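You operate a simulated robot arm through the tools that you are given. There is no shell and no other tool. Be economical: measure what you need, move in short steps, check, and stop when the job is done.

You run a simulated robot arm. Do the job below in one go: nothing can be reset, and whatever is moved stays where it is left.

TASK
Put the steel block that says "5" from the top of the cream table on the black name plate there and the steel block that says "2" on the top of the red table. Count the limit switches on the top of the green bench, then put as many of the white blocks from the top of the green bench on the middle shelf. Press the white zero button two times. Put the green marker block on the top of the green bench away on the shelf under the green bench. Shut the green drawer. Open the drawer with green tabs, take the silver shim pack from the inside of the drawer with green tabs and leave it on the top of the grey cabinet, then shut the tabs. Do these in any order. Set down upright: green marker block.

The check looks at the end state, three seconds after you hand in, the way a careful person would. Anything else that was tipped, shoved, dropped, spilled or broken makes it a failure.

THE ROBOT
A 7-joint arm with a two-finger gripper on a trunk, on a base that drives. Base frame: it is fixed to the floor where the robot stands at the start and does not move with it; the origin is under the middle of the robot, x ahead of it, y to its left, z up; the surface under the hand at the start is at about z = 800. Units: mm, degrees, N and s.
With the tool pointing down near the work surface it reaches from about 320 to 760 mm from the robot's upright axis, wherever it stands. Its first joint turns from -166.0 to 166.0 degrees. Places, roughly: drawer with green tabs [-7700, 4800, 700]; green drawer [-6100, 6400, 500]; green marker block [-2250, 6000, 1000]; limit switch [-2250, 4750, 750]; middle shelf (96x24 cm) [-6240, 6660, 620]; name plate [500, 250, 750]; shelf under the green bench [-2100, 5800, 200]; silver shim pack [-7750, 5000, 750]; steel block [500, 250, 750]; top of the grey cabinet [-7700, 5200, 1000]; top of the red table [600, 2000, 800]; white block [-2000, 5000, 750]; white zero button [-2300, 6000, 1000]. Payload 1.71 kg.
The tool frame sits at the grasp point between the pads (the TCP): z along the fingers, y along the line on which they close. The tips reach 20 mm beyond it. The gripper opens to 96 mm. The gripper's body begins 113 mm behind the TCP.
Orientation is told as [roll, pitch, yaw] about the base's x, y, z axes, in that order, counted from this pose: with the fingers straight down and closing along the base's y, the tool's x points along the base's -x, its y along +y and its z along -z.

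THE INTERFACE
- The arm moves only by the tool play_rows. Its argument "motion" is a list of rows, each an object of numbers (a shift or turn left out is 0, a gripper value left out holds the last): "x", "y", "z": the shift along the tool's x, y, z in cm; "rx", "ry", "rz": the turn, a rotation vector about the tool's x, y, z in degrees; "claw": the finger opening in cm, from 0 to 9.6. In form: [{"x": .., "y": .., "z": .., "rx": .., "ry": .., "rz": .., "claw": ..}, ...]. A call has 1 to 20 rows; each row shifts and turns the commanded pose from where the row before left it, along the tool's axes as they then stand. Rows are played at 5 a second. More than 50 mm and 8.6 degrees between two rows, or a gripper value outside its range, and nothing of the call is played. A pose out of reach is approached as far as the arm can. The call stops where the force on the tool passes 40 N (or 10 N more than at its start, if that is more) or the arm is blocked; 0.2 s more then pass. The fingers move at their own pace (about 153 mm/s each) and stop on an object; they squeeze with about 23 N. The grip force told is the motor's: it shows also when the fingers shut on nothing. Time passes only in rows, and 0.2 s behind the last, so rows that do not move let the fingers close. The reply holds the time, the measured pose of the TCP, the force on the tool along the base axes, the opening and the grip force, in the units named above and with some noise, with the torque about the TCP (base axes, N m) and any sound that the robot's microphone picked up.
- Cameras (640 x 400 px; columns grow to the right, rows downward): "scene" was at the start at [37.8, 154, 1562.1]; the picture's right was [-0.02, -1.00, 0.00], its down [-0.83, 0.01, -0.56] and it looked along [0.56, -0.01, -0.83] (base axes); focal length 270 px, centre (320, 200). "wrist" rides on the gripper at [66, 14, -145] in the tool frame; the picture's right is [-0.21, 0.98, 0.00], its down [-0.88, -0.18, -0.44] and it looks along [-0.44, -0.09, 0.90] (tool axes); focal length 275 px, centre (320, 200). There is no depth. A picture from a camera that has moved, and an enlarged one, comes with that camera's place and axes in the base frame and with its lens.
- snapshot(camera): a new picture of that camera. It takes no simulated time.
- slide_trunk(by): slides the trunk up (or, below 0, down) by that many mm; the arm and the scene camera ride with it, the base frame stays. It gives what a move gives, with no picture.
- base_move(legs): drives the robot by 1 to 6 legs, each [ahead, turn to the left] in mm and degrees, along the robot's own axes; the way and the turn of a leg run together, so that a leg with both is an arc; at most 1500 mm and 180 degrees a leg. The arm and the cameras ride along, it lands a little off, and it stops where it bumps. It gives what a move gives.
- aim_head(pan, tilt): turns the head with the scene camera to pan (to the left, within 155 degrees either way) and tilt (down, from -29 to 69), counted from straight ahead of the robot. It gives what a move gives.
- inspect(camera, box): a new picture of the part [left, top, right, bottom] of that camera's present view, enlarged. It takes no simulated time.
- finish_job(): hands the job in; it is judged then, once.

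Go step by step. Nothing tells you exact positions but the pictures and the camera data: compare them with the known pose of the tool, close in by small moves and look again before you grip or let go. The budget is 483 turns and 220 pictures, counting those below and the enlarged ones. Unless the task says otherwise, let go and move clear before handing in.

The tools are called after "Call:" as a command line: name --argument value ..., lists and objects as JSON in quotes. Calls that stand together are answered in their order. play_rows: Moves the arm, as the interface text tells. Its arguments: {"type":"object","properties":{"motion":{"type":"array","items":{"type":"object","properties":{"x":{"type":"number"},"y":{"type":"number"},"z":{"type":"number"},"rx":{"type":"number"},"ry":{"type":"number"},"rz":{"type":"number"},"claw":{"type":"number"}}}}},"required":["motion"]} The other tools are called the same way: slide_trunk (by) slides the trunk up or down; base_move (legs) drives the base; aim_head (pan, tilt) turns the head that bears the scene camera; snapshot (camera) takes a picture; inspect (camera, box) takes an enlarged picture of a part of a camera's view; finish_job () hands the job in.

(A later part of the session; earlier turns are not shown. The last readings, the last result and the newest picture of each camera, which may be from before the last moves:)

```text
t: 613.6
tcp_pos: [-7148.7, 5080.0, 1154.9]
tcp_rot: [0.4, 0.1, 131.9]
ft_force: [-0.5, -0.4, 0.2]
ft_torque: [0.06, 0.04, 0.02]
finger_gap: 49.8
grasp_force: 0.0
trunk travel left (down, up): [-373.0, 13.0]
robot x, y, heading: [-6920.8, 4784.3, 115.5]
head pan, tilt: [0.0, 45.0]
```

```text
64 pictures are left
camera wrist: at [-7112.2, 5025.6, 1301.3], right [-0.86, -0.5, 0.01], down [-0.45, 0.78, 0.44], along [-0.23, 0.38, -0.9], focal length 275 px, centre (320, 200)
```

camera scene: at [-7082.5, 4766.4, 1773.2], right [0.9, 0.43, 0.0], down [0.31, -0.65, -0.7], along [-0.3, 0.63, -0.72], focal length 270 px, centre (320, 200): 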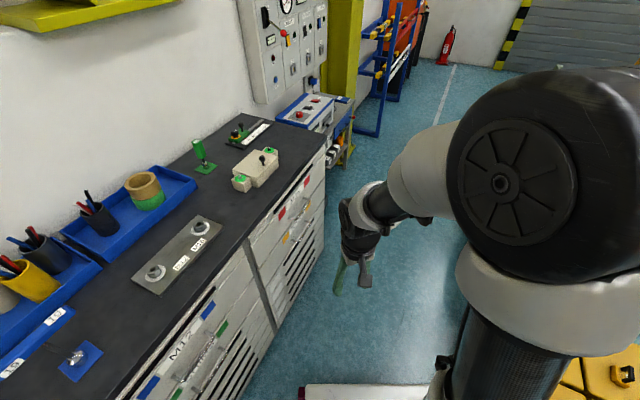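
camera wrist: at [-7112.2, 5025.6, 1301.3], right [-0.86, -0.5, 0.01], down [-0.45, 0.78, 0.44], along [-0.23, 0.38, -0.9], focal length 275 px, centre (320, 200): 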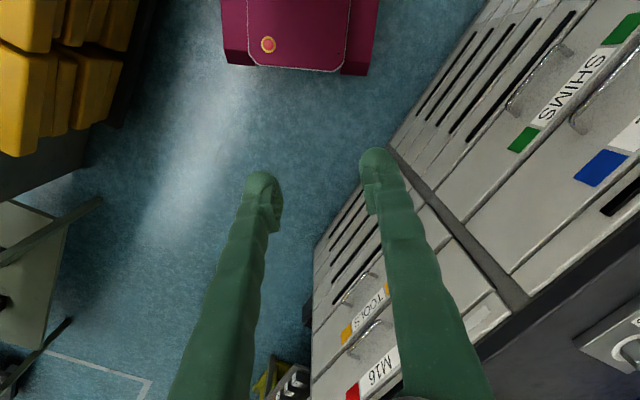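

The rear touched the cart while turning. I'll advance a bit north-west and finish the turn there.

Call:
base_move --legs '[[270, 0], [0, 64]]'

Call:
aim_head --pan 25 --tilt 50

Call:
snapshot --camera "scene"

```text
t: 618.9
tcp_pos: [-7404.0, 4961.7, 1154.9]
tcp_rot: [0.5, 0.3, -164.0]
ft_force: [0.4, -0.2, 0.7]
ft_torque: [0.0, 0.0, -0.02]
finger_gap: 49.8
grasp_force: 0.1
trunk travel left (down, up): [-373.0, 13.0]
robot x, y, heading: [-7039.8, 5038.4, 179.1]
head pan, tilt: [0.0, 45.0]
```

```text
t: 619.8
tcp_pos: [-7385.9, 4962.9, 1159.1]
tcp_rot: [0.3, -0.6, -164.1]
ft_force: [0.1, -0.1, -0.6]
ft_torque: [0.01, -0.03, -0.01]
finger_gap: 50.1
grasp_force: 0.0
trunk travel left (down, up): [-373.0, 13.0]
robot x, y, heading: [-7040.2, 5038.0, 179.4]
head pan, tilt: [25.0, 50.0]
```

```text
63 pictures are left
camera scene: at [-7082.3, 4853.3, 1766.4], right [-0.41, 0.91, -0.01], down [0.71, 0.31, -0.63], along [-0.57, -0.26, -0.78], focal length 270 px, centre (320, 200)
```

scene: 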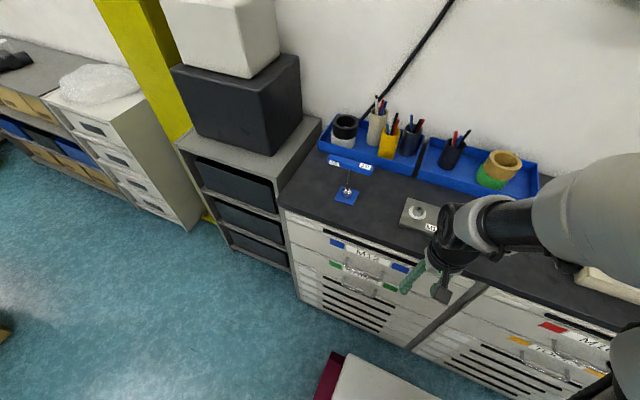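

Call:
inspect --camera "scene" --box '[270, 170, 450, 300]'

```text
3.08 times, centred on (360, 235) of scene
camera zoom: at [-7082.3, 4853.3, 1766.4], right [-0.41, 0.91, -0.01], down [0.71, 0.31, -0.63], along [-0.57, -0.26, -0.78], focal length 832 px, centre (197, 92)
```

zoom: 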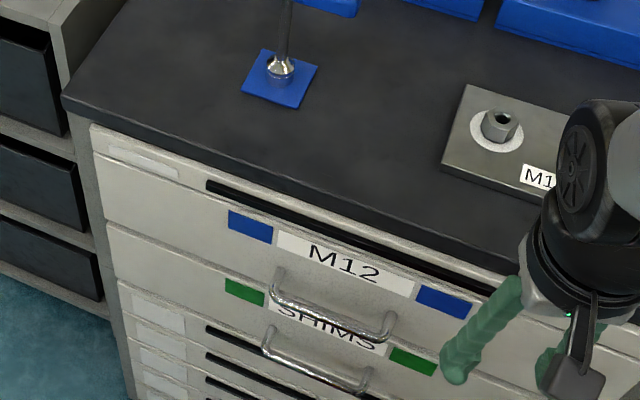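

The SHIMS drawer (green tabs) is second from the top, with a bar handle near (-7500,4826,~715). I'll reposition a little back and north so I can pull by reversing.

Call:
base_move --legs '[[0, 46], [-130, 0], [0, -45.5]]'

Call:
slide_trunk --by -180

Call:
play_rows --motion '[{"y": 4}, {"y": 4}, {"y": 4}, {"ry": -8}, {"ry": -8}, {"ry": -8}, {"ry": -8}, {"ry": -8}, {"ry": -8}, {"ry": -8}, {}]'

Call:
snapshot --camera "wrist"

```text
t: 626.1
tcp_pos: [-7291.5, 5055.8, 1159.1]
tcp_rot: [0.4, -0.7, -164.1]
ft_force: [-0.2, 0.9, -0.2]
ft_torque: [0.03, 0.05, 0.01]
finger_gap: 50.2
grasp_force: 0.0
trunk travel left (down, up): [-373.0, 13.0]
robot x, y, heading: [-6948.8, 5127.5, 179.2]
head pan, tilt: [25.0, 50.0]
```

```text
t: 628.1
tcp_pos: [-7274.4, 5055.5, 982.9]
tcp_rot: [0.1, -1.5, -164.0]
ft_force: [-0.1, 0.1, 0.2]
ft_torque: [0.0, -0.01, -0.01]
finger_gap: 49.9
grasp_force: 0.0
trunk travel left (down, up): [-193.0, 193.0]
robot x, y, heading: [-6945.5, 5129.3, 179.2]
head pan, tilt: [25.0, 50.0]
```

```text
t: 630.5
tcp_pos: [-7330.1, 4840.5, 1033.0]
tcp_rot: [-1.2, -54.4, -163.3]
ft_force: [-0.1, -0.6, -0.4]
ft_torque: [-0.02, 0.0, 0.0]
finger_gap: 50.0
grasp_force: 0.1
out of reach, approached as far as the arm can: row 5, 6, 7, 8, 9, 10
trunk travel left (down, up): [-193.0, 193.0]
robot x, y, heading: [-6946.1, 5129.0, 178.9]
head pan, tilt: [25.0, 50.0]
```

```text
61 pictures are left
camera wrist: at [-7174.5, 4871.2, 1065.8], right [0.15, -0.98, 0.16], down [-0.19, 0.13, 0.97], along [-0.97, -0.17, -0.17], focal length 275 px, centre (320, 200)
```

wrist: 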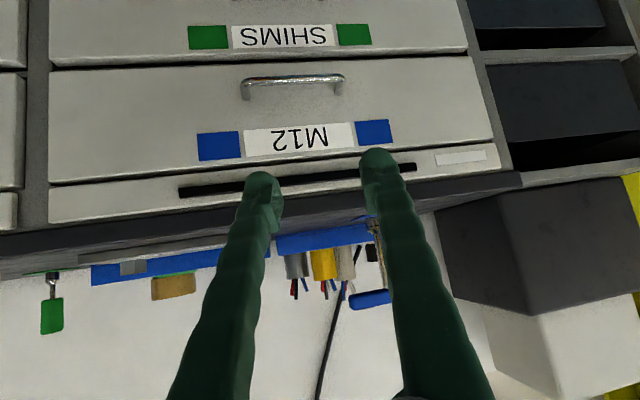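

SHIMS handle is at about (-7516,4825,677). I'll lower the trunk and roll the hand 90° so the fingers close vertically on the bar.

Call:
slide_trunk --by -190

Call:
play_rows --motion '[{"rz": -8}, {"rz": -8}, {"rz": -8}, {"rz": -8}, {"rz": -8}, {"rz": -8}, {"rz": -8}, {"rz": -8}, {"rz": -8}, {"rz": -8}, {"rz": -8}, {"rz": -2}, {}]'

Call:
snapshot --camera "wrist"

Call:
snapshot --camera "scene"

```text
t: 632.5
tcp_pos: [-7329.0, 4841.8, 844.0]
tcp_rot: [-1.2, -54.4, -163.4]
ft_force: [-0.6, -0.5, -0.4]
ft_torque: [0.01, 0.02, -0.02]
finger_gap: 49.8
grasp_force: 0.0
trunk travel left (down, up): [-3.0, 383.0]
robot x, y, heading: [-6946.3, 5129.1, 179.3]
head pan, tilt: [25.0, 50.0]
```

```text
t: 635.3
tcp_pos: [-7331.0, 4841.7, 844.0]
tcp_rot: [-54.5, 0.9, -74.4]
ft_force: [-0.9, -0.8, -0.5]
ft_torque: [0.0, 0.0, 0.0]
finger_gap: 50.1
grasp_force: 0.0
trunk travel left (down, up): [-3.0, 383.0]
robot x, y, heading: [-6946.9, 5129.2, 179.3]
head pan, tilt: [25.0, 50.0]
```

```text
60 pictures are left
camera wrist: at [-7224.9, 4938.9, 919.5], right [0.6, -0.03, -0.8], down [0.48, -0.78, 0.4], along [-0.64, -0.62, -0.45], focal length 275 px, centre (320, 200)
```

wrist: 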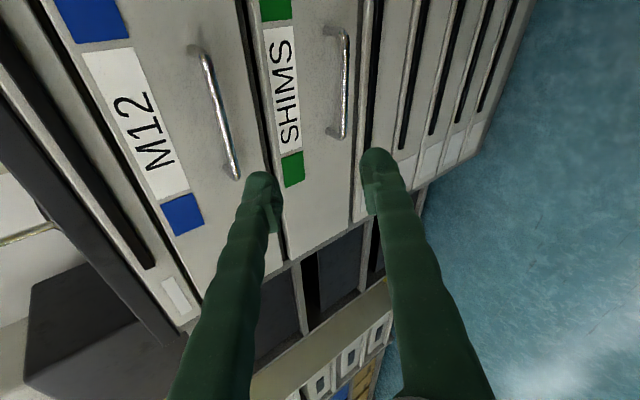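

```text
59 pictures are left
camera scene: at [-6982.6, 4943.6, 1396.7], right [-0.41, 0.91, -0.01], down [0.71, 0.31, -0.63], along [-0.57, -0.26, -0.78], focal length 270 px, centre (320, 200)
```

scene: 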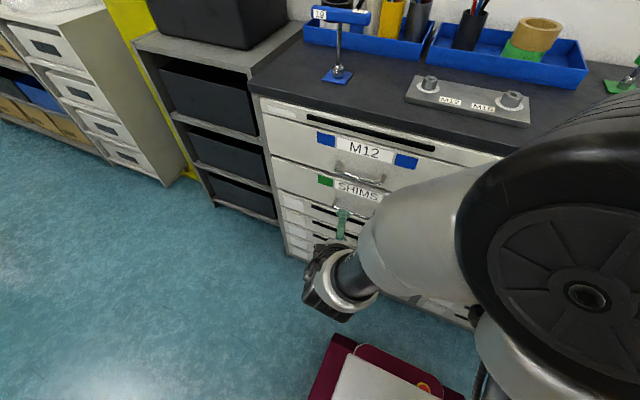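

Call:
play_rows --motion '[{"x": 0.9, "y": 0.9, "z": 3.9, "claw": 3.6}, {"x": 0.9, "y": 0.9, "z": 3.9}, {"x": 0.9, "y": 0.9, "z": 3.9}, {"x": 0.9, "y": 0.9, "z": 3.9}, {}]'

Call:
snapshot --camera "wrist"

```text
t: 636.5
tcp_pos: [-7442.1, 4846.9, 723.2]
tcp_rot: [-54.2, 0.8, -74.4]
ft_force: [0.2, -0.2, 0.1]
ft_torque: [0.0, 0.01, 0.0]
finger_gap: 36.1
grasp_force: 0.0
trunk travel left (down, up): [-3.0, 383.0]
robot x, y, heading: [-6946.5, 5128.4, 179.2]
head pan, tilt: [25.0, 50.0]
```

```text
58 pictures are left
camera wrist: at [-7337.7, 4944.3, 798.9], right [0.6, -0.04, -0.8], down [0.48, -0.78, 0.4], along [-0.64, -0.62, -0.45], focal length 275 px, centre (320, 200)
```

wrist: 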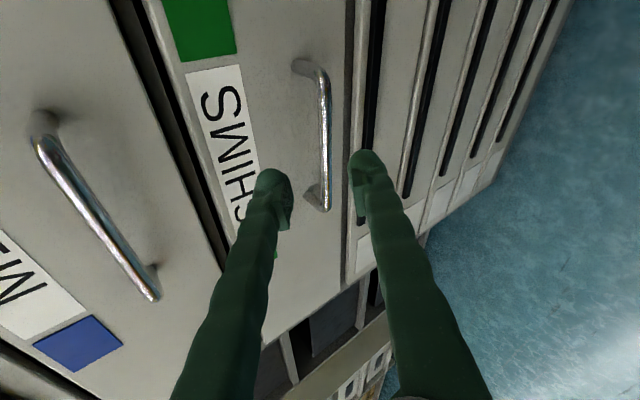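

Call:
play_rows --motion '[{"z": 3}, {"z": 3}, {"z": 1.6}, {}]'

Call:
snapshot --camera "wrist"

```text
t: 637.5
tcp_pos: [-7501.2, 4831.8, 680.3]
tcp_rot: [-54.3, 0.7, -74.4]
ft_force: [0.1, 0.2, -0.5]
ft_torque: [-0.01, -0.04, 0.01]
finger_gap: 35.9
grasp_force: 0.0
trunk travel left (down, up): [-3.0, 383.0]
robot x, y, heading: [-6948.1, 5130.0, 178.9]
head pan, tilt: [25.0, 50.0]
```

```text
57 pictures are left
camera wrist: at [-7396.4, 4928.9, 755.2], right [0.6, -0.04, -0.8], down [0.48, -0.78, 0.4], along [-0.64, -0.62, -0.45], focal length 275 px, centre (320, 200)
```

wrist: 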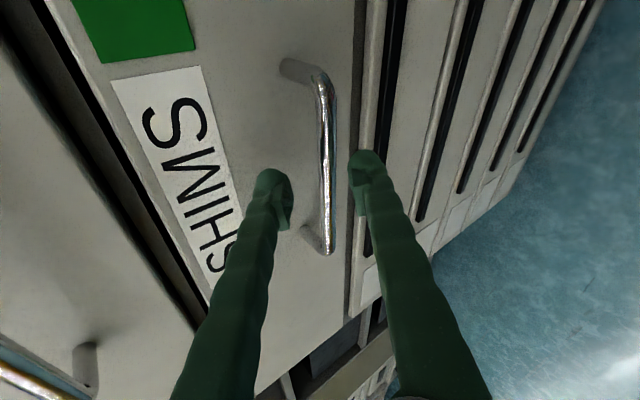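

Call:
play_rows --motion '[{"z": 1.2}, {"z": 1.0}, {}]'

Call:
play_rows --motion '[{"claw": 0}, {}, {}, {}]'

Call:
snapshot --camera "wrist"

```text
t: 638.3
tcp_pos: [-7518.3, 4828.3, 666.1]
tcp_rot: [-54.3, 0.7, -74.4]
ft_force: [0.7, 0.8, 0.7]
ft_torque: [0.0, 0.01, -0.01]
finger_gap: 35.8
grasp_force: 0.1
trunk travel left (down, up): [-3.0, 383.0]
robot x, y, heading: [-6946.7, 5127.3, 179.3]
head pan, tilt: [25.0, 50.0]
```

```text
t: 639.3
tcp_pos: [-7517.2, 4828.5, 662.7]
tcp_rot: [-53.7, 0.7, -74.2]
ft_force: [19.0, 7.1, -28.7]
ft_torque: [-0.37, -0.12, -0.77]
finger_gap: 10.4
grasp_force: 35.0
trunk travel left (down, up): [-3.0, 383.0]
robot x, y, heading: [-6947.0, 5129.0, 178.8]
head pan, tilt: [25.0, 50.0]
```

```text
56 pictures are left
camera wrist: at [-7412.1, 4925.6, 739.6], right [0.61, -0.03, -0.79], down [0.48, -0.78, 0.4], along [-0.63, -0.62, -0.46], focal length 275 px, centre (320, 200)
```

wrist: 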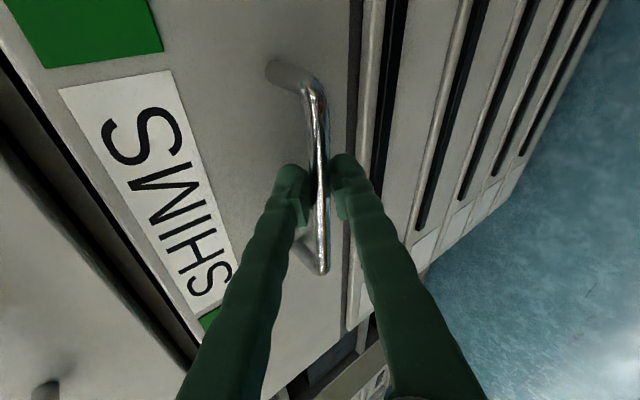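

Gripped on the bar. I'll relieve the side load and pull gently first.

Call:
play_rows --motion '[{"y": 0.3}, {"x": -0.4, "y": 0.84, "z": -1.17}, {"x": -0.4, "y": 0.84, "z": -1.17}, {}]'

```text
t: 640.3
tcp_pos: [-7486.8, 4828.3, 661.7]
tcp_rot: [-54.1, 0.7, -74.3]
ft_force: [-0.3, 4.6, -32.5]
ft_torque: [-0.71, -0.03, -0.3]
finger_gap: 10.3
grasp_force: 34.5
trunk travel left (down, up): [-3.0, 383.0]
robot x, y, heading: [-6949.1, 5130.5, 179.0]
head pan, tilt: [25.0, 50.0]
```

Call:
play_rows --motion '[{"y": 0.3, "z": 0.2}, {}]'

Call:
base_move --legs '[[-200, 0]]'

Call:
snapshot --camera "scene"

```text
t: 640.9
tcp_pos: [-7488.5, 4828.1, 663.7]
tcp_rot: [-54.6, 0.8, -74.4]
ft_force: [-0.4, 6.3, -5.7]
ft_torque: [-0.33, -0.04, -0.86]
finger_gap: 10.2
grasp_force: 34.9
trunk travel left (down, up): [-3.0, 383.0]
robot x, y, heading: [-6944.6, 5130.1, 179.0]
head pan, tilt: [25.0, 50.0]
```

```text
t: 642.3
tcp_pos: [-7343.0, 4828.8, 667.2]
tcp_rot: [-54.2, 1.7, -74.2]
ft_force: [2.2, 8.4, -26.6]
ft_torque: [-0.16, -0.18, -0.9]
finger_gap: 12.5
grasp_force: 35.1
trunk travel left (down, up): [-3.0, 383.0]
robot x, y, heading: [-6832.0, 5130.2, 179.7]
head pan, tilt: [25.0, 50.0]
stopped in leg 1: the robot was blocked; the commanded pose is now the measured one
```

```text
55 pictures are left
camera scene: at [-6867.1, 4939.5, 1396.4], right [-0.42, 0.91, -0.01], down [0.71, 0.32, -0.63], along [-0.57, -0.27, -0.78], focal length 270 px, centre (320, 200)
```

scene: 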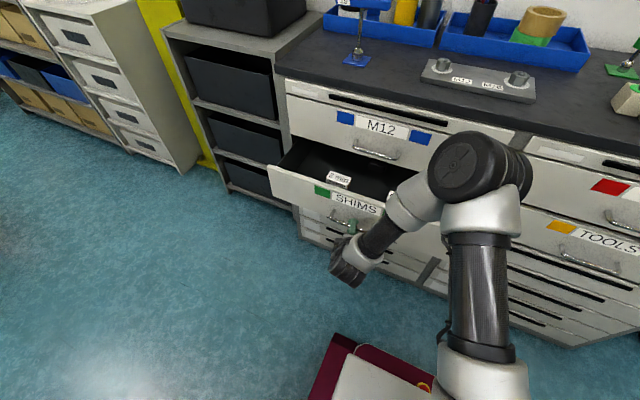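

The drawer is open about 175 mm. I'll release the handle, back off along the tool and look inside.

Call:
play_rows --motion '[{"claw": 4}, {}, {"z": -3}, {"z": -4}, {}]'

Call:
inspect --camera "scene" --box '[260, 130, 440, 250]'

```text
t: 643.5
tcp_pos: [-7288.4, 4840.1, 712.9]
tcp_rot: [-55.0, 1.6, -74.1]
ft_force: [0.3, 0.6, -0.9]
ft_torque: [0.0, -0.03, 0.0]
finger_gap: 40.1
grasp_force: 0.1
trunk travel left (down, up): [-3.0, 383.0]
robot x, y, heading: [-6832.0, 5125.5, 179.7]
head pan, tilt: [25.0, 50.0]
```

```text
3.33 times, centred on (350, 190) of scene
camera zoom: at [-6866.1, 4940.1, 1396.7], right [-0.42, 0.91, -0.01], down [0.7, 0.32, -0.63], along [-0.57, -0.27, -0.78], focal length 902 px, centre (220, 233)
```

zoom: 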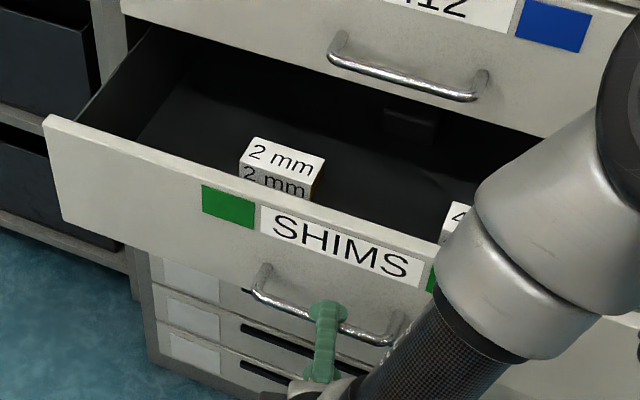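

Call:
slide_trunk --by 250

Call:
play_rows --motion '[{"rz": 8}, {"rz": 8}, {"rz": 8}, {"rz": 8}, {"rz": 8}, {"rz": 8}, {"rz": 8}, {"rz": 8}, {"rz": 8}, {"rz": 8}, {"rz": 8}, {"ry": 8}, {"ry": 8}, {"ry": 8}, {"ry": 8}, {"ry": 8}, {"ry": 8}, {"ry": 6}, {}]'

Call:
snapshot --camera "wrist"

```text
t: 646.1
tcp_pos: [-7287.9, 4840.4, 962.5]
tcp_rot: [-54.9, 1.5, -74.0]
ft_force: [0.1, -0.3, 0.7]
ft_torque: [0.01, -0.05, -0.01]
finger_gap: 40.3
grasp_force: 0.1
trunk travel left (down, up): [-253.0, 133.0]
robot x, y, heading: [-6832.9, 5127.0, 179.9]
head pan, tilt: [25.0, 50.0]
```

```text
t: 650.1
tcp_pos: [-7289.0, 4840.5, 961.5]
tcp_rot: [-3.1, -0.8, -162.9]
ft_force: [-0.6, 0.8, 0.1]
ft_torque: [0.0, -0.02, -0.02]
finger_gap: 39.8
grasp_force: 0.0
trunk travel left (down, up): [-253.0, 133.0]
robot x, y, heading: [-6832.9, 5124.5, 180.4]
head pan, tilt: [25.0, 50.0]
```

```text
53 pictures are left
camera wrist: at [-7216.5, 4840.6, 1106.5], right [0.09, -0.99, -0.05], down [-0.88, -0.1, 0.47], along [-0.47, 0.0, -0.88], focal length 275 px, centre (320, 200)
```

wrist: 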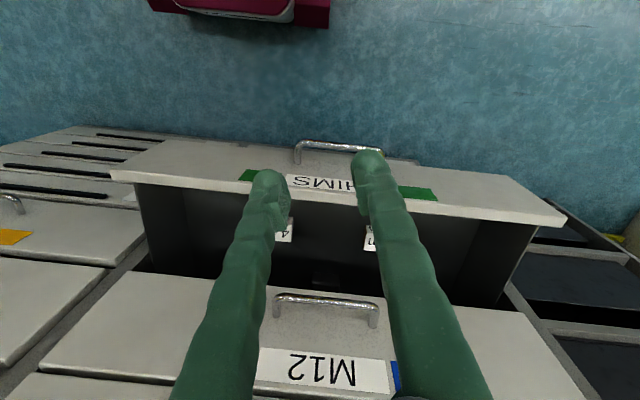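

Call:
play_rows --motion '[{"claw": 9.6, "rx": -3}, {}]'

Call:
inspect --camera "wrist" --box '[220, 150, 440, 310]'

```text
t: 650.7
tcp_pos: [-7288.5, 4840.3, 962.0]
tcp_rot: [-0.2, -0.8, -163.0]
ft_force: [0.2, -0.3, 0.5]
ft_torque: [0.02, 0.01, 0.0]
finger_gap: 96.0
grasp_force: 0.0
trunk travel left (down, up): [-253.0, 133.0]
robot x, y, heading: [-6831.7, 5128.3, 180.1]
head pan, tilt: [25.0, 50.0]
```

```text
2.50 times, centred on (330, 230) of wrist
camera zoom: at [-7218.8, 4847.8, 1106.9], right [0.09, -1.0, 0.0], down [-0.89, -0.08, 0.46], along [-0.46, -0.04, -0.89], focal length 688 px, centre (295, 125)
```

zoom: 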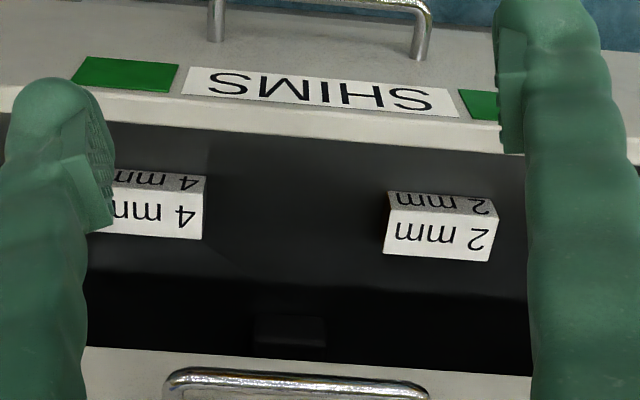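

Two packs ("2 mm", "4 mm") and a dark item further back. I'll look closer to tell which is silver.

Call:
play_rows --motion '[{"x": -4, "y": 1}, {"x": -4, "y": 1}, {"x": -2, "z": 3}, {}]'

Call:
inspect --camera "wrist" --box '[120, 120, 520, 370]'

```text
t: 651.7
tcp_pos: [-7379.9, 4791.5, 931.4]
tcp_rot: [-0.1, -0.8, -162.9]
ft_force: [0.3, -0.2, -0.7]
ft_torque: [0.03, 0.02, 0.02]
finger_gap: 95.9
grasp_force: 0.0
trunk travel left (down, up): [-253.0, 133.0]
robot x, y, heading: [-6832.9, 5122.4, 180.0]
head pan, tilt: [25.0, 50.0]
```

```text
1.60 times, centred on (320, 245) of wrist
camera zoom: at [-7309.9, 4799.3, 1077.2], right [0.09, -1.0, 0.0], down [-0.89, -0.08, 0.46], along [-0.46, -0.04, -0.89], focal length 440 px, centre (320, 128)
```

zoom: 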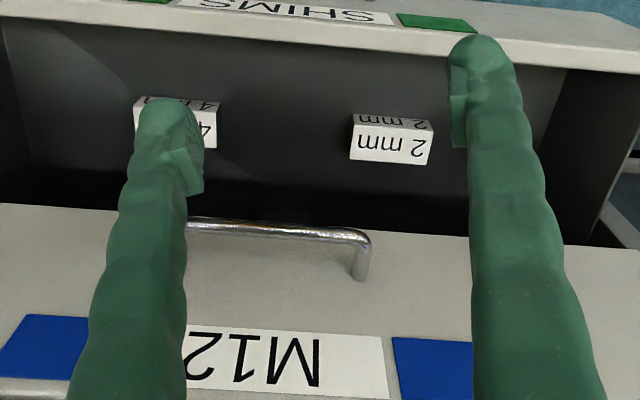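

Call:
inspect --camera "scene" --box '[290, 185, 410, 260]'

```text
5.33 times, centred on (350, 222) of scene
camera zoom: at [-6870.4, 4939.9, 1645.8], right [-0.42, 0.91, -0.01], down [0.7, 0.32, -0.63], along [-0.57, -0.27, -0.78], focal length 1443 px, centre (160, 80)
```

zoom: 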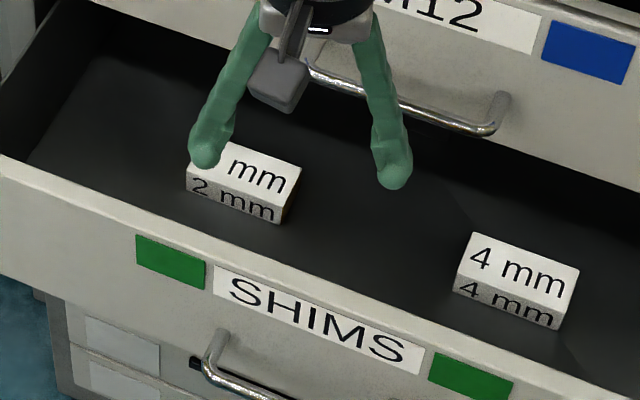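

Call:
inspect --camera "scene" --box '[322, 208, 350, 226]'

Call:
inspect --camera "scene" --box '[372, 225, 402, 248]'

```text
16.00 times, centred on (336, 217) of scene
camera zoom: at [-6870.4, 4939.9, 1645.8], right [-0.42, 0.91, -0.01], down [0.7, 0.32, -0.63], along [-0.57, -0.27, -0.78], focal length 4328 px, centre (64, -72)
```

zoom: 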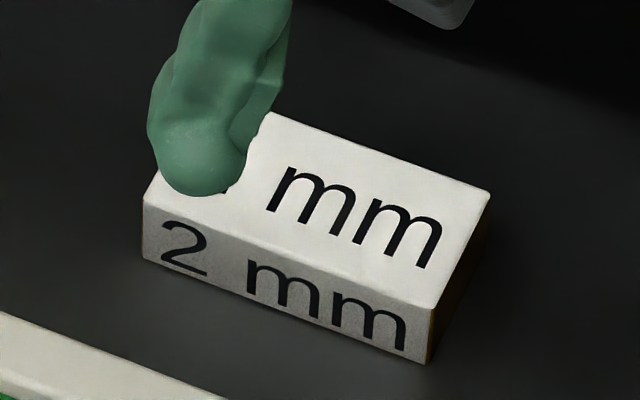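

```text
16.00 times, centred on (387, 236) of scene
camera zoom: at [-6870.4, 4939.9, 1645.8], right [-0.42, 0.91, -0.01], down [0.7, 0.32, -0.63], along [-0.57, -0.27, -0.78], focal length 4328 px, centre (-752, -384)
```

zoom: 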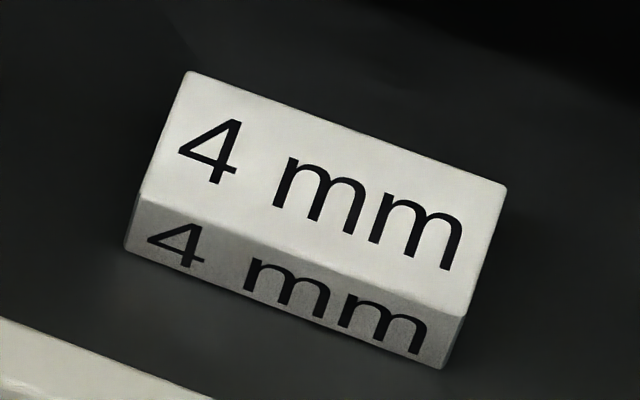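

The 2 mm pack shows brass at its end while the 4 mm pack is silver, which matches the hinted position. I'll go for the 4 mm pack near (-7480,4932) and turn the hand to close along x.

Call:
play_rows --motion '[{"rz": -8, "claw": 7}, {"rz": -8}, {"rz": -8}, {"rz": -8}, {"rz": -8}, {"rz": -8}, {"rz": -8}, {"rz": -8}, {"rz": -8.5}, {"x": 4}, {"x": 4}, {"x": 4}, {"x": 1}, {"y": -3.5}, {"y": -3.5}, {}]'

Call:
snapshot --camera "wrist"

```text
t: 655.1
tcp_pos: [-7446.4, 4923.3, 934.9]
tcp_rot: [-0.8, 0.0, -90.4]
ft_force: [0.4, 0.0, -0.6]
ft_torque: [-0.01, -0.01, 0.01]
finger_gap: 70.0
grasp_force: 0.1
trunk travel left (down, up): [-253.0, 133.0]
robot x, y, heading: [-6835.6, 5126.7, 180.2]
head pan, tilt: [25.0, 50.0]
```

```text
47 pictures are left
camera wrist: at [-7429.1, 4990.8, 1080.4], right [0.98, -0.21, -0.01], down [-0.18, -0.87, 0.45], along [-0.11, -0.44, -0.89], focal length 275 px, centre (320, 200)
```

wrist: 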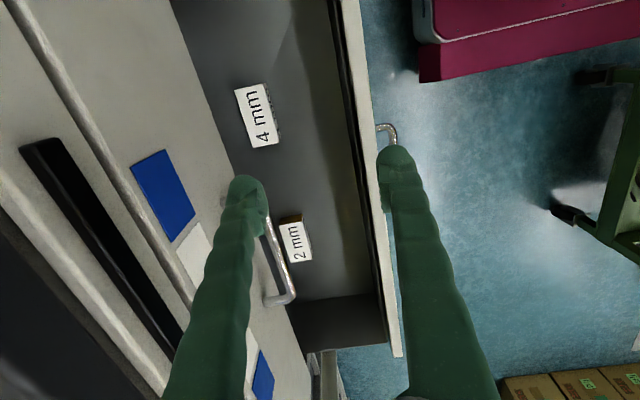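

Confirmed: 4 mm is the silver one, at about (-7545,4938) with its top near z 644, right under the M12 drawer's front plane. I'll grip its long sides along y with the hand leaning slightly toward me.

Call:
play_rows --motion '[{"y": 3, "rz": 8, "claw": 9.6}, {"rz": 8.2}, {"rz": 8.2}, {"rz": 8.2}, {"rz": 8.2}, {"rz": 8.2}, {"rz": 8.2}, {"rz": 8.2}, {"rz": 8.2}, {"rz": 8.2}, {"rz": 8.2}, {"ry": -5}, {"ry": -5}, {}]'

Call:
snapshot --camera "wrist"

```text
t: 658.1
tcp_pos: [-7417.0, 4922.5, 933.9]
tcp_rot: [0.2, -10.9, 179.6]
ft_force: [-0.6, 0.0, -0.6]
ft_torque: [0.0, -0.01, -0.02]
finger_gap: 96.1
grasp_force: 0.0
trunk travel left (down, up): [-253.0, 133.0]
robot x, y, heading: [-6832.6, 5124.6, 179.9]
head pan, tilt: [25.0, 50.0]
```

```text
46 pictures are left
camera wrist: at [-7325.5, 4909.4, 1064.3], right [-0.21, -0.98, 0.04], down [-0.78, 0.19, 0.6], along [-0.6, 0.09, -0.8], focal length 275 px, centre (320, 200)
```

wrist: 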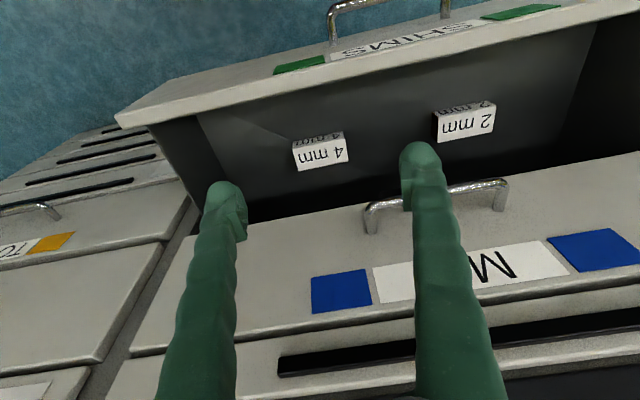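

Call:
play_rows --motion '[{"x": -3.1, "y": -0.7, "z": 2.7}, {"x": -3.1, "y": -0.65, "z": 2.7}, {"z": 4.5}, {"z": 4.5}, {"z": 4.5}, {}]'

Call:
snapshot --camera "wrist"

Call:
snapshot --camera "scene"

```text
t: 659.5
tcp_pos: [-7513.7, 4934.8, 759.9]
tcp_rot: [0.3, -10.8, 179.6]
ft_force: [-0.6, -0.5, -1.0]
ft_torque: [0.02, -0.03, -0.03]
finger_gap: 96.0
grasp_force: 0.0
trunk travel left (down, up): [-253.0, 133.0]
robot x, y, heading: [-6835.5, 5125.8, 179.9]
head pan, tilt: [25.0, 50.0]
```

```text
45 pictures are left
camera wrist: at [-7421.9, 4922.0, 891.7], right [-0.21, -0.98, 0.04], down [-0.78, 0.19, 0.6], along [-0.59, 0.09, -0.8], focal length 275 px, centre (320, 200)
```

wrist: 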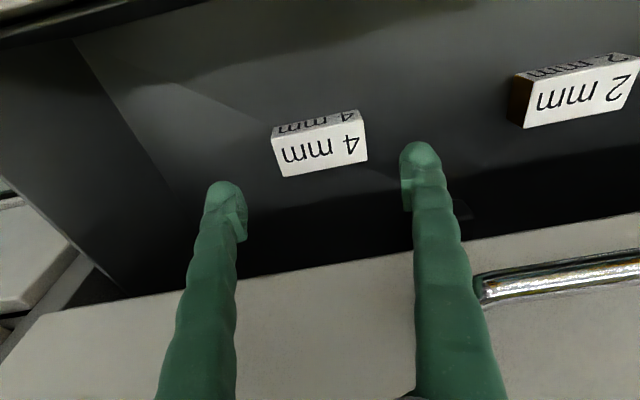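

```text
44 pictures are left
camera scene: at [-6871.0, 4939.7, 1645.8], right [-0.42, 0.91, -0.01], down [0.7, 0.32, -0.63], along [-0.57, -0.27, -0.78], focal length 270 px, centre (320, 200)
```

scene: 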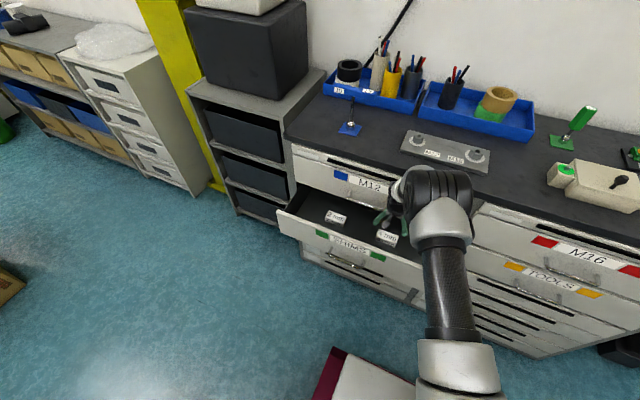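

The pack is about 92×52 mm and partly under the M12 drawer, so it needs coaxing forward. I'll lean the hand 40°, reach behind it and draw it toward the drawer front.

Call:
play_rows --motion '[{"z": -3, "claw": 4}, {"z": -3}, {"ry": -7.3}, {"ry": -7.3}, {"ry": -7.3}, {"ry": -7.3}, {"x": 2, "z": 2.35}, {"x": 2, "z": 2.35}, {}]'

Call:
snapshot --camera "wrist"

```text
t: 661.5
tcp_pos: [-7501.4, 4935.2, 756.2]
tcp_rot: [0.2, -40.0, 179.5]
ft_force: [0.4, 0.2, 0.6]
ft_torque: [0.03, 0.0, 0.0]
finger_gap: 40.1
grasp_force: 0.2
trunk travel left (down, up): [-253.0, 133.0]
robot x, y, heading: [-6831.9, 5126.4, 180.0]
head pan, tilt: [25.0, 50.0]
```

```text
43 pictures are left
camera wrist: at [-7357.6, 4922.3, 825.8], right [-0.16, -0.98, 0.13], down [-0.38, 0.19, 0.9], along [-0.91, 0.1, -0.41], focal length 275 px, centre (320, 200)
```

wrist: 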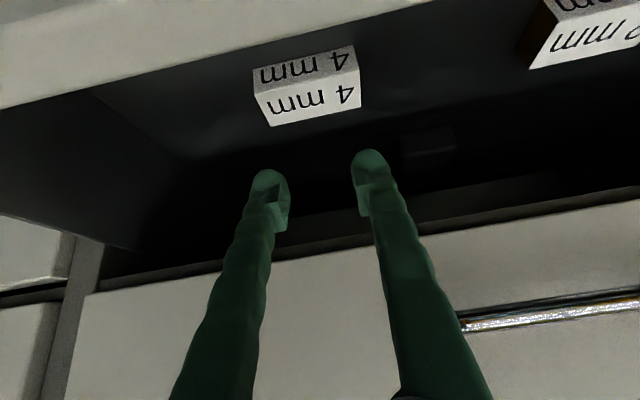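

Call:
play_rows --motion '[{"z": 3}, {"z": 3}, {"z": 3}, {"z": 3}, {"z": 1.5}, {}]'

Call:
snapshot --camera "wrist"

```text
t: 662.3
tcp_pos: [-7550.7, 4934.8, 715.4]
tcp_rot: [0.3, -41.6, 179.5]
ft_force: [-1.4, -0.7, -1.4]
ft_torque: [0.03, 0.06, -0.04]
finger_gap: 40.0
grasp_force: 0.2
trunk travel left (down, up): [-253.0, 133.0]
robot x, y, heading: [-6833.2, 5126.8, 179.9]
head pan, tilt: [25.0, 50.0]
stopped in row 3: the force on the tool passed its limit at 59 N (the readings are from after the stop); the commanded pose is now the measured one
```

```text
42 pictures are left
camera wrist: at [-7404.6, 4921.1, 780.6], right [-0.16, -0.98, 0.14], down [-0.36, 0.19, 0.91], along [-0.92, 0.1, -0.38], focal length 275 px, centre (320, 200)
```

wrist: 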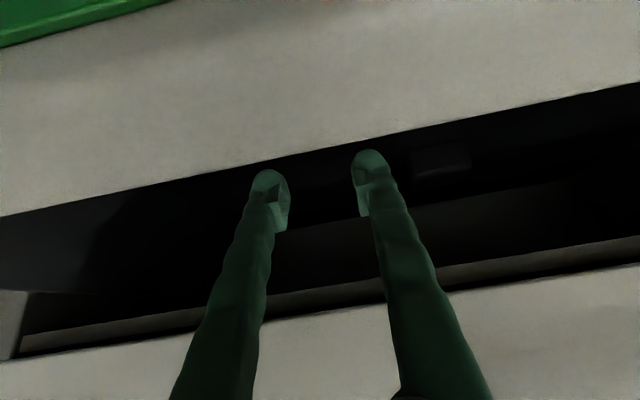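

The wrist camera touched the drawer front. I'll back out and use the rolled hand orientation, which puts the camera to the side.

Call:
play_rows --motion '[{"z": -3}, {"z": -4}, {"x": -4, "z": -3}, {"x": -2, "z": -3}, {}]'

Call:
play_rows --motion '[{"rz": -8, "claw": 0}, {"rz": -8}, {"rz": -8}, {"rz": -8}, {"rz": -8}, {"rz": -8}, {"rz": -8}, {"rz": -8}, {"rz": -8}, {"rz": -8}, {"rz": -8}, {"rz": -2}, {}]'

Call:
snapshot --camera "wrist"

Call:
inspect --camera "scene" --box '[270, 150, 450, 270]'

```text
t: 663.5
tcp_pos: [-7510.8, 4936.4, 851.9]
tcp_rot: [0.4, -41.8, 179.3]
ft_force: [-0.5, -0.2, 0.3]
ft_torque: [0.0, 0.0, -0.02]
finger_gap: 40.2
grasp_force: 0.0
trunk travel left (down, up): [-253.0, 133.0]
robot x, y, heading: [-6834.0, 5125.5, 179.9]
head pan, tilt: [25.0, 50.0]
```

```text
t: 666.3
tcp_pos: [-7510.7, 4936.5, 853.2]
tcp_rot: [-41.8, -0.3, -90.4]
ft_force: [0.1, 0.1, 0.0]
ft_torque: [0.03, 0.0, -0.01]
finger_gap: 0.0
grasp_force: 22.8
trunk travel left (down, up): [-253.0, 133.0]
robot x, y, heading: [-6835.7, 5125.2, 180.1]
head pan, tilt: [25.0, 50.0]
```

```text
41 pictures are left
camera wrist: at [-7402.0, 5003.2, 952.8], right [0.73, -0.21, -0.65], down [0.15, -0.88, 0.46], along [-0.67, -0.43, -0.6], focal length 275 px, centre (320, 200)
```

wrist: 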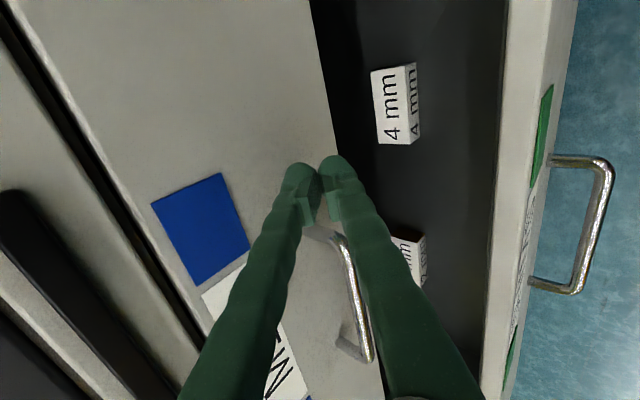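

```text
3.33 times, centred on (360, 210) of scene
camera zoom: at [-6870.7, 4939.9, 1645.7], right [-0.42, 0.91, -0.01], down [0.7, 0.32, -0.63], along [-0.57, -0.27, -0.78], focal length 902 px, centre (187, 167)
```

zoom: 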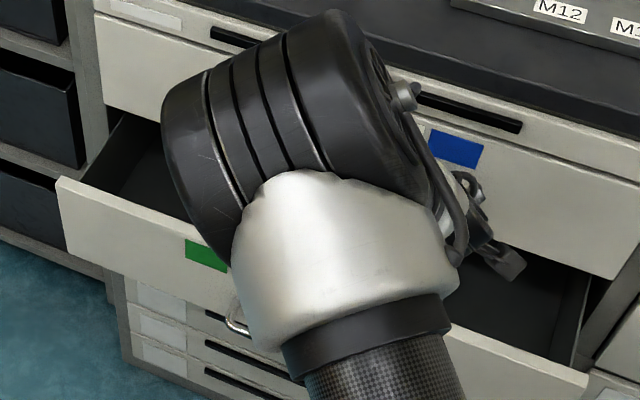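

The drawer got nudged in ~30 mm. I'll regrip the handle and pull it fully open again before drawing the pack forward.

Call:
play_rows --motion '[{"y": 2.9, "z": -2.6, "claw": 3.6}, {"y": 2.9, "z": -2.6}, {"y": 2.9, "z": -2.6}, {"y": 2.9, "z": -2.6}, {"y": 2.9, "z": -2.6}, {"x": -3.6}, {"x": -3.6}, {"x": -3.6}, {"y": 2.75, "z": 3.08}, {"y": 2.75, "z": 3.08}, {"y": 2.75, "z": 3.08}, {}]'

Call:
snapshot --camera "wrist"

```text
t: 668.9
tcp_pos: [-7315.0, 4827.7, 727.2]
tcp_rot: [-41.9, -0.2, -90.5]
ft_force: [0.6, -0.4, 0.6]
ft_torque: [0.01, -0.01, -0.03]
finger_gap: 36.1
grasp_force: 0.1
trunk travel left (down, up): [-253.0, 133.0]
robot x, y, heading: [-6837.6, 5125.0, 180.0]
head pan, tilt: [25.0, 50.0]
```

```text
39 pictures are left
camera wrist: at [-7207.0, 4894.4, 826.7], right [0.73, -0.22, -0.65], down [0.15, -0.88, 0.46], along [-0.67, -0.43, -0.6], focal length 275 px, centre (320, 200)
```

wrist: 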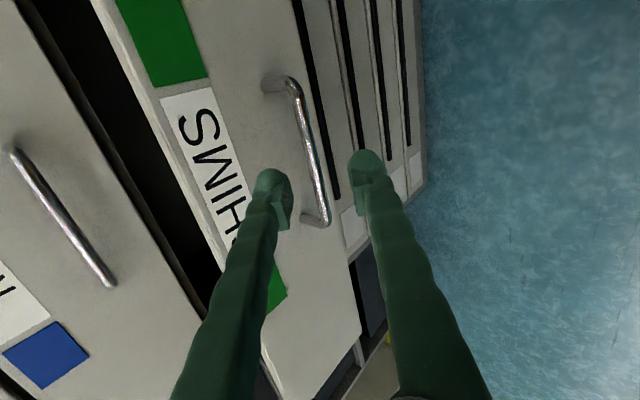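

Call:
play_rows --motion '[{"y": -1.4}, {"z": 3}, {"z": 3}, {"z": 1.2}, {}]'

Call:
snapshot --camera "wrist"

```text
t: 670.1
tcp_pos: [-7373.9, 4827.2, 685.1]
tcp_rot: [-41.7, -0.4, -90.4]
ft_force: [0.2, -0.7, -0.2]
ft_torque: [0.0, 0.0, 0.0]
finger_gap: 35.9
grasp_force: 0.1
trunk travel left (down, up): [-253.0, 133.0]
robot x, y, heading: [-6833.7, 5126.0, 180.1]
head pan, tilt: [25.0, 50.0]
```

```text
38 pictures are left
camera wrist: at [-7265.1, 4894.4, 784.9], right [0.73, -0.21, -0.65], down [0.15, -0.88, 0.46], along [-0.67, -0.43, -0.6], focal length 275 px, centre (320, 200)
```

wrist: 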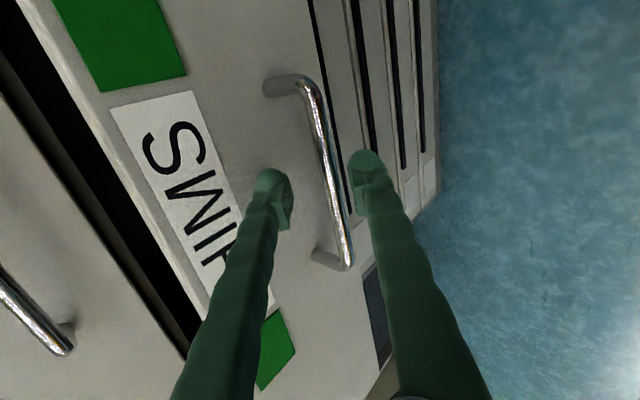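

Call:
play_rows --motion '[{"y": 0.4, "z": 1}, {"z": 0.9}, {}, {"claw": 0}, {}, {}, {}]'

```text
t: 671.7
tcp_pos: [-7383.4, 4827.9, 666.6]
tcp_rot: [-41.6, -0.1, -90.4]
ft_force: [0.9, -0.4, -25.1]
ft_torque: [0.04, -0.12, 0.47]
finger_gap: 8.0
grasp_force: 34.5
trunk travel left (down, up): [-253.0, 133.0]
robot x, y, heading: [-6832.7, 5127.8, 180.2]
head pan, tilt: [25.0, 50.0]
```

Call:
play_rows --motion '[{"y": 0.15, "z": 0.15}, {"y": 1.1, "z": -1.0}, {"y": 1.1, "z": -1.0}, {"y": 1.1, "z": -1.0}, {}]'

Call:
snapshot --camera "scene"

```text
t: 672.9
tcp_pos: [-7339.2, 4826.3, 666.7]
tcp_rot: [-41.8, -0.2, -90.4]
ft_force: [-0.6, 5.4, -19.0]
ft_torque: [0.51, -0.12, 0.07]
finger_gap: 8.1
grasp_force: 35.1
trunk travel left (down, up): [-253.0, 133.0]
robot x, y, heading: [-6831.7, 5127.0, 179.8]
head pan, tilt: [25.0, 50.0]
```

```text
37 pictures are left
camera scene: at [-6872.4, 4939.4, 1645.6], right [-0.42, 0.91, -0.01], down [0.71, 0.32, -0.63], along [-0.57, -0.27, -0.78], focal length 270 px, centre (320, 200)
```

scene: 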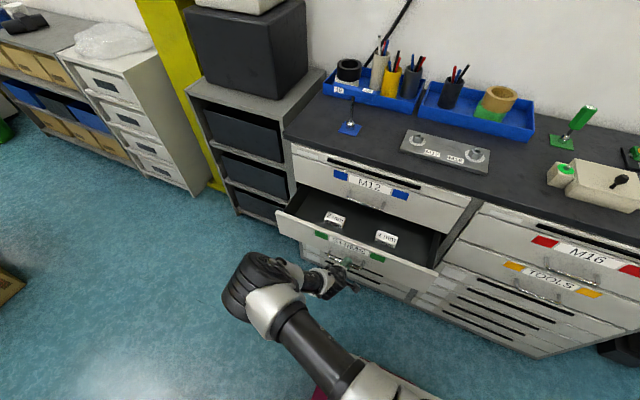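

Call:
play_rows --motion '[{"y": 0.75, "z": -0.67}, {"y": 0.75, "z": -0.67}, {"y": 0.75, "z": -0.67}, {"y": 0.75, "z": -0.67}, {}]'

```text
t: 674.1
tcp_pos: [-7299.1, 4827.4, 665.1]
tcp_rot: [-41.9, -0.2, -90.6]
ft_force: [0.0, 13.6, -12.6]
ft_torque: [0.58, -0.09, -0.09]
finger_gap: 8.0
grasp_force: 35.0
trunk travel left (down, up): [-253.0, 133.0]
robot x, y, heading: [-6831.7, 5127.1, 180.0]
head pan, tilt: [25.0, 50.0]
```

It opens further, so I'll pull another 70 mm and the pack will clear the M12 front.

Call:
play_rows --motion '[{"y": 1.1, "z": -1.0}, {"y": 1.1, "z": -1.0}, {"y": 1.1, "z": -1.0}, {"y": 1.1, "z": -1.0}, {"y": 0.75, "z": -0.67}, {}]'

Call:
snapshot --camera "scene"

```text
t: 675.5
tcp_pos: [-7230.5, 4826.8, 666.1]
tcp_rot: [-41.7, -0.1, -90.4]
ft_force: [1.8, 16.2, -21.3]
ft_torque: [0.32, -0.1, 0.08]
finger_gap: 8.2
grasp_force: 34.9
trunk travel left (down, up): [-253.0, 133.0]
robot x, y, heading: [-6832.1, 5128.5, 180.1]
head pan, tilt: [25.0, 50.0]
```

```text
36 pictures are left
camera scene: at [-6871.8, 4940.2, 1645.7], right [-0.42, 0.91, -0.01], down [0.71, 0.32, -0.63], along [-0.57, -0.27, -0.78], focal length 270 px, centre (320, 200)
```

scene: 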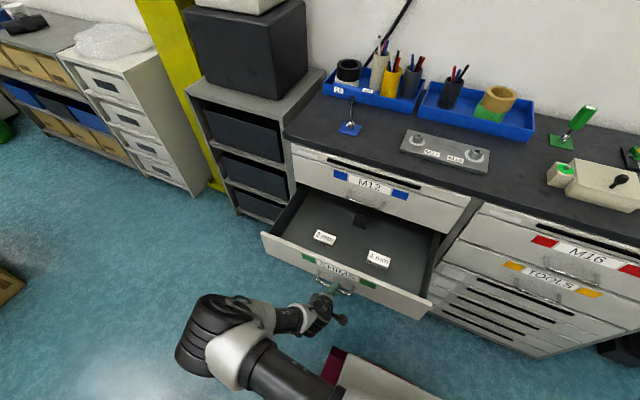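

The drawer is now open far enough. I'll release, lift, straighten the hand (closing along x) and move over the 4 mm pack.

Call:
play_rows --motion '[{"claw": 4}, {}, {"z": -3}, {"z": -3}, {"y": -2.9, "z": -3.2}, {"y": -2.9, "z": -3.2}, {"y": -2.9, "z": -3.2}, {"rx": -8}, {"rx": -8}, {"rx": -8}, {"rx": -8}, {"rx": -8}, {"rx": -2}, {}]'

Call:
play_rows --motion '[{"y": -4, "x": 2, "claw": 8.5}, {"y": -4, "x": 2}, {"y": -4, "x": 2}, {"y": -4, "x": 2}, {"y": -4, "x": 2}, {}]'

Call:
snapshot --camera "wrist"

```text
t: 678.5
tcp_pos: [-7190.7, 4825.8, 842.7]
tcp_rot: [0.3, -0.3, -90.4]
ft_force: [0.0, 0.6, 0.0]
ft_torque: [-0.04, 0.01, 0.02]
finger_gap: 40.0
grasp_force: 0.2
trunk travel left (down, up): [-253.0, 133.0]
robot x, y, heading: [-6833.5, 5126.6, 179.8]
head pan, tilt: [25.0, 50.0]
```

```text
t: 679.9
tcp_pos: [-7390.9, 4925.5, 841.0]
tcp_rot: [0.2, -0.4, -90.4]
ft_force: [-0.1, 0.4, 0.4]
ft_torque: [0.02, 0.03, 0.02]
finger_gap: 85.0
grasp_force: 0.0
trunk travel left (down, up): [-253.0, 133.0]
robot x, y, heading: [-6833.7, 5124.6, 179.9]
head pan, tilt: [25.0, 50.0]
```

```text
35 pictures are left
camera wrist: at [-7376.4, 4994.4, 986.9], right [0.98, -0.21, 0.01], down [-0.19, -0.87, 0.45], along [-0.09, -0.44, -0.89], focal length 275 px, centre (320, 200)
```

wrist: 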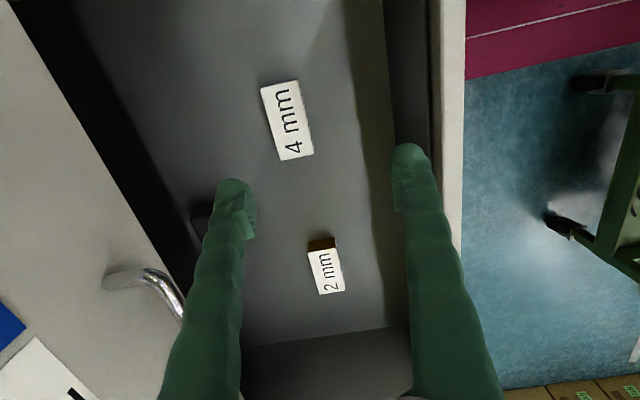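

Call:
play_rows --motion '[{"y": -3.6, "x": 1.4}, {"z": 4.5}, {"z": 4.5}, {"z": 4.5}, {"z": 2.5}, {}]'

Call:
snapshot --camera "wrist"

```text
t: 681.3
tcp_pos: [-7425.2, 4942.6, 680.9]
tcp_rot: [0.2, -0.3, -90.6]
ft_force: [1.0, 0.2, 0.0]
ft_torque: [0.0, -0.02, -0.01]
finger_gap: 85.1
grasp_force: 0.1
trunk travel left (down, up): [-253.0, 133.0]
robot x, y, heading: [-6835.2, 5129.7, 179.9]
head pan, tilt: [25.0, 50.0]
```

```text
34 pictures are left
camera wrist: at [-7410.6, 5008.9, 826.8], right [0.98, -0.21, 0.01], down [-0.19, -0.87, 0.45], along [-0.09, -0.44, -0.89], focal length 275 px, centre (320, 200)
```

wrist: 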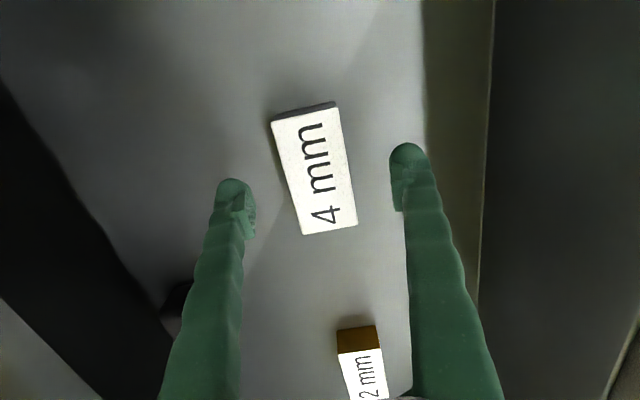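

Call:
play_rows --motion '[{"z": 1.5}, {"z": 1.5}, {}, {"claw": 3}, {}, {}, {}]'

Call:
snapshot --camera "wrist"

```text
t: 682.9
tcp_pos: [-7425.4, 4939.8, 650.0]
tcp_rot: [0.2, -0.3, -90.5]
ft_force: [-0.9, 0.7, 0.8]
ft_torque: [0.04, -0.05, 0.02]
finger_gap: 44.2
grasp_force: 22.8
trunk travel left (down, up): [-253.0, 133.0]
robot x, y, heading: [-6834.8, 5126.2, 179.9]
head pan, tilt: [25.0, 50.0]
```

```text
33 pictures are left
camera wrist: at [-7411.3, 5008.3, 796.4], right [0.98, -0.21, 0.01], down [-0.19, -0.87, 0.45], along [-0.09, -0.44, -0.89], focal length 275 px, centre (320, 200)
```

wrist: 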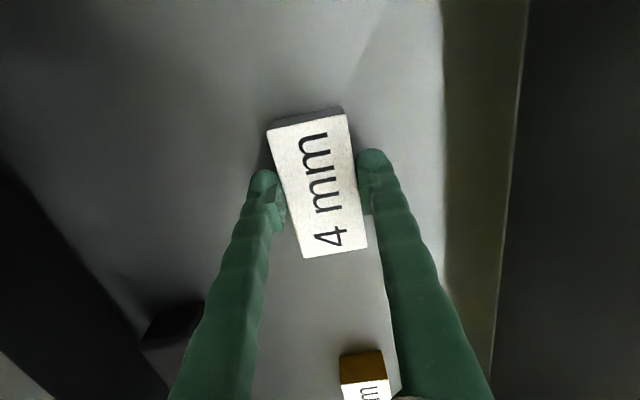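

The silver pack is gripped. I'll lift it clear, drive slightly forward and carry it to the free area of the cabinet top near (-7640,5280).

Call:
slide_trunk --by 130

Call:
play_rows --motion '[{"z": -4.5}, {"z": -4.5}, {"z": -4.5}, {"z": -4.5}, {"z": -4.5}, {"z": -4.5}, {"z": -4}, {"x": 4.5}, {"x": 4.5}, {"x": 4.5}, {"x": 4.5}, {"x": 4.5}, {"x": 4.5}, {"x": 4.5}, {"y": 3}, {}]'

Call:
base_move --legs '[[150, 0]]'

Call:
snapshot --camera "wrist"

```text
t: 684.4
tcp_pos: [-7426.3, 4940.8, 781.0]
tcp_rot: [0.3, -0.3, -90.5]
ft_force: [0.5, -0.1, -3.0]
ft_torque: [0.03, 0.0, 0.01]
finger_gap: 43.9
grasp_force: 22.4
trunk travel left (down, up): [-383.0, 3.0]
robot x, y, heading: [-6833.6, 5128.7, 180.0]
head pan, tilt: [25.0, 50.0]
```

```text
t: 687.8
tcp_pos: [-7395.9, 5256.7, 1088.3]
tcp_rot: [0.3, -0.2, -90.4]
ft_force: [-0.8, -0.7, -3.1]
ft_torque: [0.01, -0.05, -0.02]
finger_gap: 44.0
grasp_force: 23.1
trunk travel left (down, up): [-383.0, 3.0]
robot x, y, heading: [-6833.0, 5127.2, 180.1]
head pan, tilt: [25.0, 50.0]
```

```text
t: 689.3
tcp_pos: [-7520.0, 5256.4, 1103.0]
tcp_rot: [-1.0, -0.3, -90.4]
ft_force: [0.6, 0.6, -1.8]
ft_torque: [-0.07, 0.1, 0.0]
finger_gap: 44.4
grasp_force: 22.9
trunk travel left (down, up): [-383.0, 3.0]
robot x, y, heading: [-6982.4, 5126.8, 179.8]
head pan, tilt: [25.0, 50.0]
```

```text
32 pictures are left
camera wrist: at [-7501.6, 5324.0, 1248.6], right [0.98, -0.21, -0.02], down [-0.18, -0.87, 0.45], along [-0.11, -0.44, -0.89], focal length 275 px, centre (320, 200)
```

wrist: 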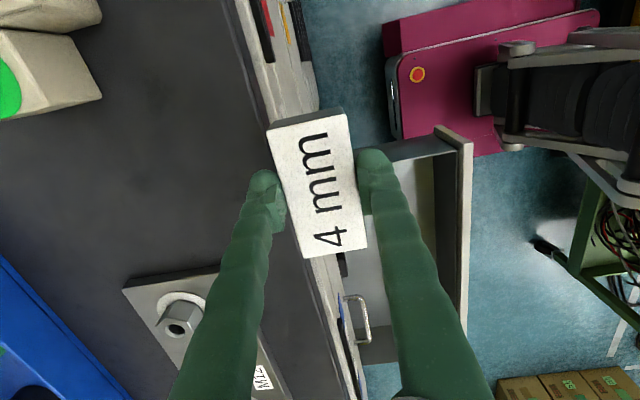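

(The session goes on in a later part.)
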